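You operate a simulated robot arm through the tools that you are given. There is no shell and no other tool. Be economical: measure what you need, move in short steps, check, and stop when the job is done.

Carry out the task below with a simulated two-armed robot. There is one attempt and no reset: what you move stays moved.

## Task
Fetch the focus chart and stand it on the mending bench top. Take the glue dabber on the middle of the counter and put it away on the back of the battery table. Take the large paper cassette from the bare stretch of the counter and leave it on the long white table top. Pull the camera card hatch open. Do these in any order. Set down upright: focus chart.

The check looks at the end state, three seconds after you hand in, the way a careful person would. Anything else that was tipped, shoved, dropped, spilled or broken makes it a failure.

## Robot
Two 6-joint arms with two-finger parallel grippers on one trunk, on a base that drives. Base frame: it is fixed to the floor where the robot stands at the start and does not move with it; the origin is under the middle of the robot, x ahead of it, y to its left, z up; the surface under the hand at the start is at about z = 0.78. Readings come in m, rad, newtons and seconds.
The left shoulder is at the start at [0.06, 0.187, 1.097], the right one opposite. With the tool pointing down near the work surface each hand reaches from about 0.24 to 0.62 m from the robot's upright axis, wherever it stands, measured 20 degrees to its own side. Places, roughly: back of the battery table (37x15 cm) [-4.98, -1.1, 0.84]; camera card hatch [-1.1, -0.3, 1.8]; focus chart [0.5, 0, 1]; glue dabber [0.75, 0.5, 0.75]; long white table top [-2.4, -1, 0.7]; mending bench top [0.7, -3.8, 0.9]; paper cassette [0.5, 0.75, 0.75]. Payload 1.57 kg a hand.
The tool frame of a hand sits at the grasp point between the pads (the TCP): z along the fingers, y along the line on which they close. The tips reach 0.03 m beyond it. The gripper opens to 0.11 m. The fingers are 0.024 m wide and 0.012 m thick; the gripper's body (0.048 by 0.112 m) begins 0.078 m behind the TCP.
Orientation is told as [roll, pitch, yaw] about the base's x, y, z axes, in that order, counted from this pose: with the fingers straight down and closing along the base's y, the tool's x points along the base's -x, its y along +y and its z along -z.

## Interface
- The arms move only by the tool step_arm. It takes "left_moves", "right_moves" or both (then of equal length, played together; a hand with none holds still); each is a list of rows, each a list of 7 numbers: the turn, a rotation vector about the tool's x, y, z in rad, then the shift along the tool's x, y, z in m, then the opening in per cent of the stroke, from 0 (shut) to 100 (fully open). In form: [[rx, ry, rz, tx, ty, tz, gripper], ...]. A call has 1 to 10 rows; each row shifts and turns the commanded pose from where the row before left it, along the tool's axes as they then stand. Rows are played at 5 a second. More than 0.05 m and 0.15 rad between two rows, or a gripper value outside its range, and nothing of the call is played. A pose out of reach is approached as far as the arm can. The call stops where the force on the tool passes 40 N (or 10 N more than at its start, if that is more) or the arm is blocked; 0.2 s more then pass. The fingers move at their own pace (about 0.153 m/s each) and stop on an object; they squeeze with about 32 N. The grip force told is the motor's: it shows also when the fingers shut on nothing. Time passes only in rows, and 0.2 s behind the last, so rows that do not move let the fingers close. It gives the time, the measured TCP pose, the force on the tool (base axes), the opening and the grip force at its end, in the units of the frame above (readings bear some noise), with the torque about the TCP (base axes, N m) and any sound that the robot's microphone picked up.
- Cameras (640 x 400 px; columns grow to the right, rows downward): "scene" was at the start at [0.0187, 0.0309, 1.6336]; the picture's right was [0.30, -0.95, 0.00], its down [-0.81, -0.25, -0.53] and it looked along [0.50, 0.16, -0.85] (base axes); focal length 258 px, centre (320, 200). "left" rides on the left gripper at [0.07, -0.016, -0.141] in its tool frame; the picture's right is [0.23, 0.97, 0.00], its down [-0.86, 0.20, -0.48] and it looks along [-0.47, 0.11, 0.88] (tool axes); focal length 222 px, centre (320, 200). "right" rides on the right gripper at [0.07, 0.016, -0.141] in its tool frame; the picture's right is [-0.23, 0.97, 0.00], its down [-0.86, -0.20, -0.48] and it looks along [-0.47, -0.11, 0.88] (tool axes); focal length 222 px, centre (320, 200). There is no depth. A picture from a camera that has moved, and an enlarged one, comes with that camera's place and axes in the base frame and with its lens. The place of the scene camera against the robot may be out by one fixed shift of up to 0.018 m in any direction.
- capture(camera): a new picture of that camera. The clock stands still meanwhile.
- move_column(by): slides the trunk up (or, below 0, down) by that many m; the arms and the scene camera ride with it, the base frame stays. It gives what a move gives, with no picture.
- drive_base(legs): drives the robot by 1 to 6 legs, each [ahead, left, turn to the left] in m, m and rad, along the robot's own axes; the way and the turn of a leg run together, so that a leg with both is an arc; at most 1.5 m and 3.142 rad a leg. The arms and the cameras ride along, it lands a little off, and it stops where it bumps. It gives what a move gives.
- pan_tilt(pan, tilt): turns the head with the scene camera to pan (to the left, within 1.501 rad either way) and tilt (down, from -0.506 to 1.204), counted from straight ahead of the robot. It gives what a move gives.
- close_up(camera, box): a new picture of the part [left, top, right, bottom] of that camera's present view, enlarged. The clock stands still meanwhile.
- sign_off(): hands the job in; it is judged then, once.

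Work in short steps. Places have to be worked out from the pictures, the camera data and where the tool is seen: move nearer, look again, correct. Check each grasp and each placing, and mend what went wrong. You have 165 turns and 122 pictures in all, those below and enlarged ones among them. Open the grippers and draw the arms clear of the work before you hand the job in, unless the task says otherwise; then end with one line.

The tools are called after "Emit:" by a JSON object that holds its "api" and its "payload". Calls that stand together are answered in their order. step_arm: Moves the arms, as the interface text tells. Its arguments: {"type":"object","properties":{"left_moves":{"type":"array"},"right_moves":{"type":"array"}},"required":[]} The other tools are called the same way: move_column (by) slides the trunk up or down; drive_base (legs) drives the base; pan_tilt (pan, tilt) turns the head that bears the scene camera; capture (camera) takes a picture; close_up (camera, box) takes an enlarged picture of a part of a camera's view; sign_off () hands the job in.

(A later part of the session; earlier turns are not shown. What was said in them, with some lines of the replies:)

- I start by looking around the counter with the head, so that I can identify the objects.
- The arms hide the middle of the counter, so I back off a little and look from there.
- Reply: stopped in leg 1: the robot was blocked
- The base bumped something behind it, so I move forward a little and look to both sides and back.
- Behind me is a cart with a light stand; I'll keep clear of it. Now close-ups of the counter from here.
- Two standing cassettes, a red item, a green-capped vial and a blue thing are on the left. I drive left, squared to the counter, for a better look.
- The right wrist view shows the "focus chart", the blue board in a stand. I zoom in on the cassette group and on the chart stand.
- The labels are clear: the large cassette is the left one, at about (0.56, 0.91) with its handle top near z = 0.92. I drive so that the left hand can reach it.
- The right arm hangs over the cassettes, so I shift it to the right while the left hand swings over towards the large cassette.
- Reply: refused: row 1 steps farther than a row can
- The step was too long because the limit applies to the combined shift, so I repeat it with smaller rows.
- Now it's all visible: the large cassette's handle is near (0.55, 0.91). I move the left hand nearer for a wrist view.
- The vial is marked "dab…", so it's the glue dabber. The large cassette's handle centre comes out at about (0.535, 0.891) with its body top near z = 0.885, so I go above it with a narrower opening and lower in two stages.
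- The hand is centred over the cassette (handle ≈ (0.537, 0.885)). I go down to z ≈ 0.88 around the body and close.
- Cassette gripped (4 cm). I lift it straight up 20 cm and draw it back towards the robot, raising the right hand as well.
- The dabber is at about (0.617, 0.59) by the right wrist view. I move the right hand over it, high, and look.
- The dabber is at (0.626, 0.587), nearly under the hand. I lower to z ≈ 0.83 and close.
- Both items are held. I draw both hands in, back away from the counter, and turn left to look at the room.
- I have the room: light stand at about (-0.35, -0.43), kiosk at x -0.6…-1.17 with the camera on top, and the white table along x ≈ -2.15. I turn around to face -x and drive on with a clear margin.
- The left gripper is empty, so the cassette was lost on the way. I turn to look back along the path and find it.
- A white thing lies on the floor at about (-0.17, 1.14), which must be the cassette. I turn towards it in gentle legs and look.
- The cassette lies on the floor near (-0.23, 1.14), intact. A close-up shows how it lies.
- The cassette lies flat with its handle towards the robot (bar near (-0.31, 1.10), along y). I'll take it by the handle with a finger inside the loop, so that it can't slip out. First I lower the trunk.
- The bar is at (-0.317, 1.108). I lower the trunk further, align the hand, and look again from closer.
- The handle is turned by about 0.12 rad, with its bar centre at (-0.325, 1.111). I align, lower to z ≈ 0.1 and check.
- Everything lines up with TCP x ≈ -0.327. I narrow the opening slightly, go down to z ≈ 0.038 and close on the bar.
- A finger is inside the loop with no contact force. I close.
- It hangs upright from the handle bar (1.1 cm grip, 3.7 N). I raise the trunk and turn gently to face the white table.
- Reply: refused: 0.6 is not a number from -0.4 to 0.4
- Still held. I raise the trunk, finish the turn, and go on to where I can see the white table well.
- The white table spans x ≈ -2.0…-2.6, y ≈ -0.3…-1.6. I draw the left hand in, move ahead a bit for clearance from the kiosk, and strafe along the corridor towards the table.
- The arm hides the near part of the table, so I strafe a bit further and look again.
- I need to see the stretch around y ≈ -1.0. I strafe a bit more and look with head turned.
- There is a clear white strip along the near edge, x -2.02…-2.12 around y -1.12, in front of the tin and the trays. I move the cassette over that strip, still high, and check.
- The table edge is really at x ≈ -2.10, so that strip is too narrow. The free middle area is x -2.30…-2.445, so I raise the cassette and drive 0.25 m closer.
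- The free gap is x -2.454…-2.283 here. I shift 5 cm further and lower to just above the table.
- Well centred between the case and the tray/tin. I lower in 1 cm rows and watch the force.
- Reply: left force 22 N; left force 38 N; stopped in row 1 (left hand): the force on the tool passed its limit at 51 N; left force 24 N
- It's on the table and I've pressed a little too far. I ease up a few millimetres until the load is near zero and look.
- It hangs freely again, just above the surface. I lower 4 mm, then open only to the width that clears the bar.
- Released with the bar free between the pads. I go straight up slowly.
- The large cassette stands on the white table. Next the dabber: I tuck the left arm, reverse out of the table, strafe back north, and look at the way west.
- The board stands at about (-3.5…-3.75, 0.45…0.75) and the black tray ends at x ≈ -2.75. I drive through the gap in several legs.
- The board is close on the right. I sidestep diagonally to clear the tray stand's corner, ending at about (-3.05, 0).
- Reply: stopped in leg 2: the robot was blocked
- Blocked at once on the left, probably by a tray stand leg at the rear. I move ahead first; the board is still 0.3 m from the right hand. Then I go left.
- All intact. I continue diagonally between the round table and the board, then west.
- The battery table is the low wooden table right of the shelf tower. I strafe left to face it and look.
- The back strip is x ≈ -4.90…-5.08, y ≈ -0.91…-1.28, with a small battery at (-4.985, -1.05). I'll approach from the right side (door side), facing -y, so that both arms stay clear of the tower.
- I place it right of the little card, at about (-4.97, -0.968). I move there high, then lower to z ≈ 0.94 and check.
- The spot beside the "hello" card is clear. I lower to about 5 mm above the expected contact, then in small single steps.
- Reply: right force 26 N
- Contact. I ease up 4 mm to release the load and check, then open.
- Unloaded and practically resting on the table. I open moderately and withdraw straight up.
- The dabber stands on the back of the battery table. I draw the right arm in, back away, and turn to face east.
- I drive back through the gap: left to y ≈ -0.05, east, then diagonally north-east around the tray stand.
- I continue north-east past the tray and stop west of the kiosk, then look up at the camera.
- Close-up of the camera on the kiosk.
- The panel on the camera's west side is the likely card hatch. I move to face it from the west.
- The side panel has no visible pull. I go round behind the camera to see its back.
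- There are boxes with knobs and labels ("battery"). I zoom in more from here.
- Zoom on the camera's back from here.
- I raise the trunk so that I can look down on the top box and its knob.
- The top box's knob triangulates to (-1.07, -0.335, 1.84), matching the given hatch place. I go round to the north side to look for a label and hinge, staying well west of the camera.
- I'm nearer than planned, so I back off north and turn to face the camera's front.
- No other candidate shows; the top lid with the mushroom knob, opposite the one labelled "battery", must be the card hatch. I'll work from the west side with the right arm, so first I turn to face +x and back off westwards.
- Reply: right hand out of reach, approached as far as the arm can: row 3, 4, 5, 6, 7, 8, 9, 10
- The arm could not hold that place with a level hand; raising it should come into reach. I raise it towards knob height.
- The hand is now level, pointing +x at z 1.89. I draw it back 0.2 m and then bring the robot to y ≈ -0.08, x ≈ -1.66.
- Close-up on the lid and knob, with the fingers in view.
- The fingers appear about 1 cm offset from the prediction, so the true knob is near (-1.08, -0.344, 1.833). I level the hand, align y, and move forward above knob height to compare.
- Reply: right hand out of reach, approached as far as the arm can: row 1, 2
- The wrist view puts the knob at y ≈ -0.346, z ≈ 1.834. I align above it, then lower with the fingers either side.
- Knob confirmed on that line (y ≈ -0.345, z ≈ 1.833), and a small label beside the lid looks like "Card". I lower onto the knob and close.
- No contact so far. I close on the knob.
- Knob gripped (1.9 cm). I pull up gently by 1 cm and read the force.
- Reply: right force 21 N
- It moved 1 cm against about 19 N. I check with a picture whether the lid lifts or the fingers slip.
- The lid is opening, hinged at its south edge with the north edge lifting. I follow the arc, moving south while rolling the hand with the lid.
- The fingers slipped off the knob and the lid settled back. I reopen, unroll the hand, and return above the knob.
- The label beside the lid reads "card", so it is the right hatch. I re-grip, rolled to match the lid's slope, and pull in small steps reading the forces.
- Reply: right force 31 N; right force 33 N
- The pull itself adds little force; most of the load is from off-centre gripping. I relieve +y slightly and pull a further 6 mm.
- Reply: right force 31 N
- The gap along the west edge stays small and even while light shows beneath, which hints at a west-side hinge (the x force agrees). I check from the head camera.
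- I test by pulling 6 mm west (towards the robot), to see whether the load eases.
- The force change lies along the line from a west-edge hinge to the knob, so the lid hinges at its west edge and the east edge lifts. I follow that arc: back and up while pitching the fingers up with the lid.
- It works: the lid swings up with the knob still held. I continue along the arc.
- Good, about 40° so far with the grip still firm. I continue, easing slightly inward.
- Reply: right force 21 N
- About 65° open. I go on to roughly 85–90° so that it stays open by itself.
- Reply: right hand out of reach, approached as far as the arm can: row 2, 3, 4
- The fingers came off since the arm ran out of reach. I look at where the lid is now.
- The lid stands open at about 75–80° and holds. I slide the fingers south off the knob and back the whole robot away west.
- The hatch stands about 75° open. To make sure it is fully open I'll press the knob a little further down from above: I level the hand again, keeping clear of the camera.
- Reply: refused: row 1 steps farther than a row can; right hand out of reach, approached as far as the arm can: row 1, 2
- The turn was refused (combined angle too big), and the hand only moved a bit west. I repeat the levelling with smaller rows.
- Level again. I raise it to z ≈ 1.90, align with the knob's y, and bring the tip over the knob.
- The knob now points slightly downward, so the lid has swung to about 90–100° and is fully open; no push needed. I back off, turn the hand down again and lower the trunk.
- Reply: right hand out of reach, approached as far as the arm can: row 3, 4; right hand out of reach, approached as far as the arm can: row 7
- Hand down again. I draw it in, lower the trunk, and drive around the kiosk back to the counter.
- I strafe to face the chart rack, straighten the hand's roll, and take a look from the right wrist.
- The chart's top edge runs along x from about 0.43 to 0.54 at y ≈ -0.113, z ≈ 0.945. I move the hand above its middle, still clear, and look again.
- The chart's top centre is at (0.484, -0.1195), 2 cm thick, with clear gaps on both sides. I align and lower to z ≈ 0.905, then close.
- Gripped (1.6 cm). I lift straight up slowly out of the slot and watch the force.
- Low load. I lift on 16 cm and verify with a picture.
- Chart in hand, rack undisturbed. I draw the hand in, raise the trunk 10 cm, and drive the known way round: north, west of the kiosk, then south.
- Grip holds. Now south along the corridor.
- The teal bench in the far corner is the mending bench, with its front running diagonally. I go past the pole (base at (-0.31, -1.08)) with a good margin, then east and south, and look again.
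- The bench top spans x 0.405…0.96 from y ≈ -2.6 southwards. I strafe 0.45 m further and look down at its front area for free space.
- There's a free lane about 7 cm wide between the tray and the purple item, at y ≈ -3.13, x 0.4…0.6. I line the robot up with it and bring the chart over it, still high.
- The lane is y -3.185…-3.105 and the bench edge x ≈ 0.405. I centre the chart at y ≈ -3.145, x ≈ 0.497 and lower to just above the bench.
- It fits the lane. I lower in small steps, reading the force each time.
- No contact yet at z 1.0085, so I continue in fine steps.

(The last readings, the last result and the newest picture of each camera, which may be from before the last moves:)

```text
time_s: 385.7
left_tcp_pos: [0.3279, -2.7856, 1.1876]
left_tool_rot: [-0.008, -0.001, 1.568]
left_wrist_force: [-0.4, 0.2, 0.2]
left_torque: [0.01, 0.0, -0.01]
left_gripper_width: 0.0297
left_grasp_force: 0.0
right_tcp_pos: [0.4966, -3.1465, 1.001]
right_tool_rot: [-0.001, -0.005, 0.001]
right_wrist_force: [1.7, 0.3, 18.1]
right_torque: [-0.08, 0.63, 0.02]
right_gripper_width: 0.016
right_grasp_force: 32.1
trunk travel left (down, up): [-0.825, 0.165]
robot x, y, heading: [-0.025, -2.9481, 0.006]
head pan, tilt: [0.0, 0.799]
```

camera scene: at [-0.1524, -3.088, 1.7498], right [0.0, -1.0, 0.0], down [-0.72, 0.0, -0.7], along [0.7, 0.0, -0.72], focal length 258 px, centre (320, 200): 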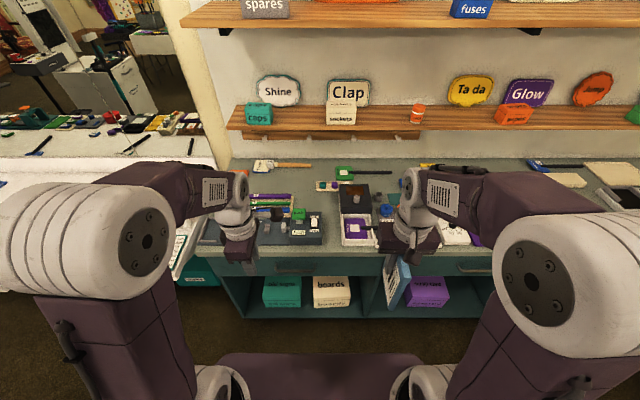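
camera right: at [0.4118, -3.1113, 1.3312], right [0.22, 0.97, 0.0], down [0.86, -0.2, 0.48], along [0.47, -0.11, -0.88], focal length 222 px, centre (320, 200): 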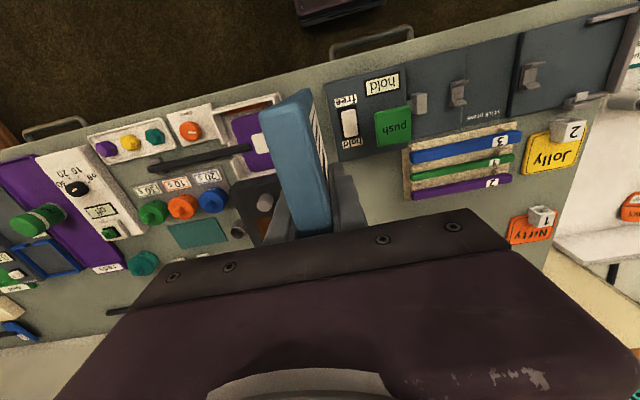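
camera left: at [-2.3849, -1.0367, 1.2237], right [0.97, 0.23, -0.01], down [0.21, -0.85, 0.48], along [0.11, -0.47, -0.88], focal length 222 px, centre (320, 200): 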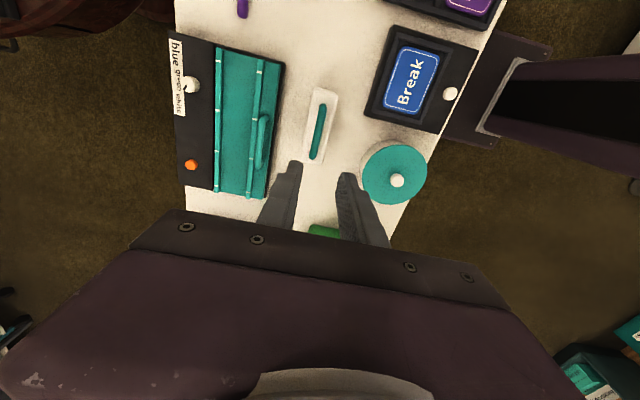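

Contact at z ≈ 1.001. I ease 3 mm so that it just rests, then open slowly.

Emit:
{"api": "step_arm", "payload": {"right_moves": [[0, 0, 0, 0, 0, -0.003, 0], [0, 0, 0, 0, 0, 0, 0]]}}

Emit:
{"api": "step_arm", "payload": {"right_moves": [[0, 0, 0, 0, 0, 0, 20], [0, 0, 0, 0, 0, 0, 26], [0, 0, 0, 0, 0, 0, 34], [0, 0, 0, 0, 0, 0, 40], [0, 0, 0, 0, 0, 0, 40]]}}

Emit:
{"api": "close_up", "payload": {"camera": "scene", "box": [300, 170, 460, 290]}}

```text
time_s: 386.3
left_tcp_pos: [0.3283, -2.7851, 1.1866]
left_tool_rot: [-0.005, 0.001, 1.569]
left_wrist_force: [0.4, -1.2, -0.6]
left_torque: [-0.03, 0.01, -0.02]
left_gripper_width: 0.0299
left_grasp_force: 0.1
right_tcp_pos: [0.4952, -3.1463, 1.0001]
right_tool_rot: [0.001, -0.004, 0.0]
right_wrist_force: [1.4, -0.2, 3.7]
right_torque: [0.02, -0.43, -0.02]
right_gripper_width: 0.0164
right_grasp_force: 31.6
trunk travel left (down, up): [-0.825, 0.165]
robot x, y, heading: [-0.026, -2.9535, 0.004]
head pan, tilt: [0.0, 0.799]
```

```text
time_s: 387.5
left_tcp_pos: [0.3293, -2.7868, 1.1875]
left_tool_rot: [-0.008, -0.002, 1.568]
left_wrist_force: [-0.6, 0.6, -0.5]
left_torque: [-0.02, 0.01, 0.02]
left_gripper_width: 0.0298
left_grasp_force: 0.1
right_tcp_pos: [0.4971, -3.1464, 1.0019]
right_tool_rot: [-0.001, -0.002, 0.002]
right_wrist_force: [-0.8, -0.4, 0.0]
right_torque: [0.03, 0.02, 0.01]
right_gripper_width: 0.044
right_grasp_force: 0.0
trunk travel left (down, up): [-0.825, 0.165]
robot x, y, heading: [-0.0284, -2.9573, 0.003]
head pan, tilt: [0.0, 0.799]
```

```text
3.33 times, centred on (380, 230) of scene
camera zoom: at [0.0084, -2.9424, 1.7497], right [0.0, -1.0, 0.0], down [-0.72, 0.0, -0.7], along [0.7, 0.0, -0.72], focal length 858 px, centre (120, 100)
```

zoom: 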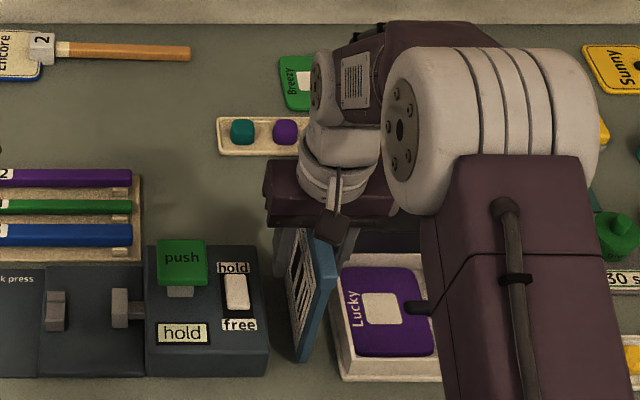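

The chart stands upright in the open fingers. I go straight up and away.

Emit:
{"api": "step_arm", "payload": {"right_moves": [[0, 0, 0, 0, 0, -0.015, 40], [0, 0, 0, 0, 0, -0.03, 40], [0, 0, 0, 0, 0, -0.04, 40], [0, 0, 0, 0, 0, -0.045, 40], [0, 0, 0, 0, 0, -0.045, 40], [0, 0, 0, 0.04, 0, 0, 40], [0, 0, 0, 0.045, 0, 0, 40], [0, 0, 0, 0.045, 0, 0, 40], [0, 0, 0, 0.045, 0, 0, 40]]}}

Emit:
{"api": "close_up", "payload": {"camera": "scene", "box": [300, 170, 460, 290]}}

```text
time_s: 389.5
left_tcp_pos: [0.328, -2.7851, 1.1874]
left_tool_rot: [-0.009, -0.001, 1.57]
left_wrist_force: [-1.2, 0.0, 0.5]
left_torque: [0.0, -0.01, -0.04]
left_gripper_width: 0.0298
left_grasp_force: 0.1
right_tcp_pos: [0.3201, -3.1466, 1.1753]
right_tool_rot: [0.0, -0.002, 0.002]
right_wrist_force: [-0.5, 0.0, -0.1]
right_torque: [0.02, -0.04, 0.01]
right_gripper_width: 0.0443
right_grasp_force: 0.1
trunk travel left (down, up): [-0.825, 0.165]
robot x, y, heading: [-0.0268, -2.9535, 0.002]
head pan, tilt: [0.0, 0.799]
```

```text
3.33 times, centred on (380, 230) of scene
camera zoom: at [0.0055, -2.9425, 1.7498], right [0.0, -1.0, 0.0], down [-0.72, 0.0, -0.7], along [0.7, 0.0, -0.72], focal length 858 px, centre (120, 100)
```

zoom: 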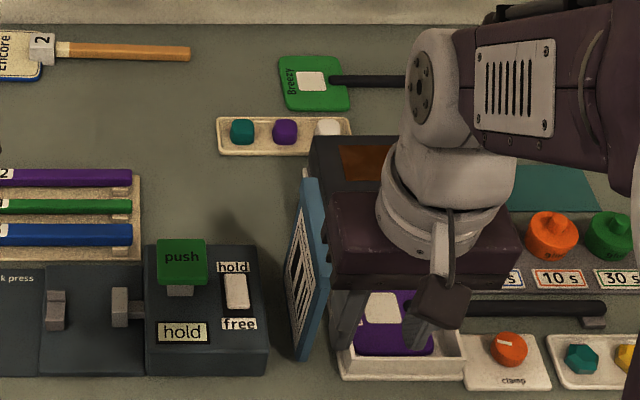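

The chart stands freely on the bench. I back away and turn to check the hatch once more from a distance.

Emit:
{"api": "drive_base", "payload": {"legs": [[-0.25, 0.0, 0], [0, 0, 0.9]]}}

Emit:
{"api": "pan_tilt", "payload": {"pan": 1.06, "tilt": 0.0}}

Emit:
{"api": "close_up", "payload": {"camera": "scene", "box": [270, 150, 390, 240]}}

```text
time_s: 393.6
left_tcp_pos: [-0.1856, -2.5708, 1.1854]
left_tool_rot: [-0.005, -0.002, 2.472]
left_wrist_force: [-0.4, 0.3, -0.2]
left_torque: [0.01, 0.01, -0.01]
left_gripper_width: 0.0296
left_grasp_force: 0.1
right_tcp_pos: [0.0917, -2.8001, 1.1747]
right_tool_rot: [0.0, -0.001, 0.905]
right_wrist_force: [0.4, -0.5, 0.0]
right_torque: [-0.02, 0.0, 0.0]
right_gripper_width: 0.044
right_grasp_force: 0.1
trunk travel left (down, up): [-0.825, 0.165]
robot x, y, heading: [-0.2742, -2.9541, 0.904]
head pan, tilt: [0.0, 0.799]
```

```text
time_s: 394.9
left_tcp_pos: [-0.1873, -2.569, 1.1869]
left_tool_rot: [-0.007, 0.001, 2.469]
left_wrist_force: [0.1, 0.1, -0.8]
left_torque: [-0.01, 0.06, 0.02]
left_gripper_width: 0.0297
left_grasp_force: 0.0
right_tcp_pos: [0.0901, -2.7999, 1.1744]
right_tool_rot: [0.001, -0.002, 0.907]
right_wrist_force: [0.0, 0.2, 0.2]
right_torque: [0.04, 0.0, 0.01]
right_gripper_width: 0.0441
right_grasp_force: 0.1
trunk travel left (down, up): [-0.825, 0.165]
robot x, y, heading: [-0.2743, -2.9514, 0.908]
head pan, tilt: [1.059, 0.0]
```

```text
4.44 times, centred on (330, 195) of scene
camera zoom: at [-0.3344, -2.9062, 1.8218], right [0.92, 0.38, 0.0], down [0.0, 0.0, -1.0], along [-0.38, 0.92, 0.0], focal length 1144 px, centre (276, 222)
```

zoom: 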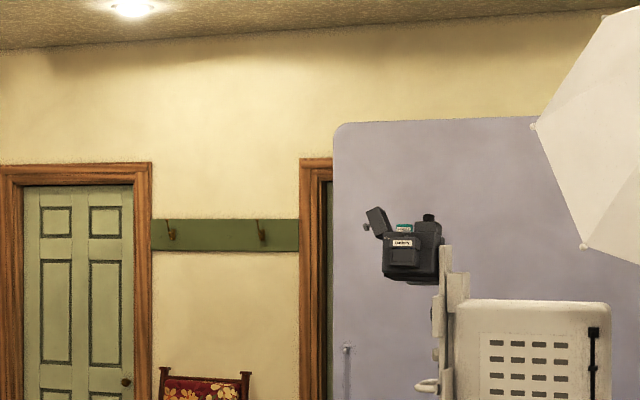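

The hatch stands wide open with the card showing. Everything is in place and the arms are clear; I open both grippers and hand in.

Emit:
{"api": "step_arm", "payload": {"left_moves": [[0, 0, 0, 0, 0, 0, 100], [0, 0, 0, 0, 0, 0, 100], [0, 0, 0, 0, 0, 0, 100]], "right_moves": [[0, 0, 0, 0, 0, 0, 100], [0, 0, 0, 0, 0, 0, 100], [0, 0, 0, 0, 0, 0, 100]]}}

Emit:
{"api": "sign_off", "payload": {}}

```text
time_s: 395.8
left_tcp_pos: [-0.1871, -2.571, 1.1852]
left_tool_rot: [-0.006, -0.001, 2.471]
left_wrist_force: [0.2, 0.1, 0.5]
left_torque: [-0.03, 0.02, 0.02]
left_gripper_width: 0.1099
left_grasp_force: 0.1
right_tcp_pos: [0.0913, -2.8003, 1.1755]
right_tool_rot: [0.0, -0.001, 0.907]
right_wrist_force: [-0.9, 0.9, -0.4]
right_torque: [-0.04, 0.0, 0.01]
right_gripper_width: 0.1103
right_grasp_force: 0.1
trunk travel left (down, up): [-0.825, 0.165]
robot x, y, heading: [-0.276, -2.9519, 0.907]
head pan, tilt: [1.059, 0.0]
```

```text
The job is handed in.
```

All four jobs are done and handed in: the focus chart stands upright on the mending bench, the glue dabber is on the back of the battery table, the large paper cassette stands on the white table and the camera card hatch is wide open. On the way I dropped the cassette on the floor once and picked it up with no damage seen, and the base was stopped by an obstacle twice, with nothing seen to tip.
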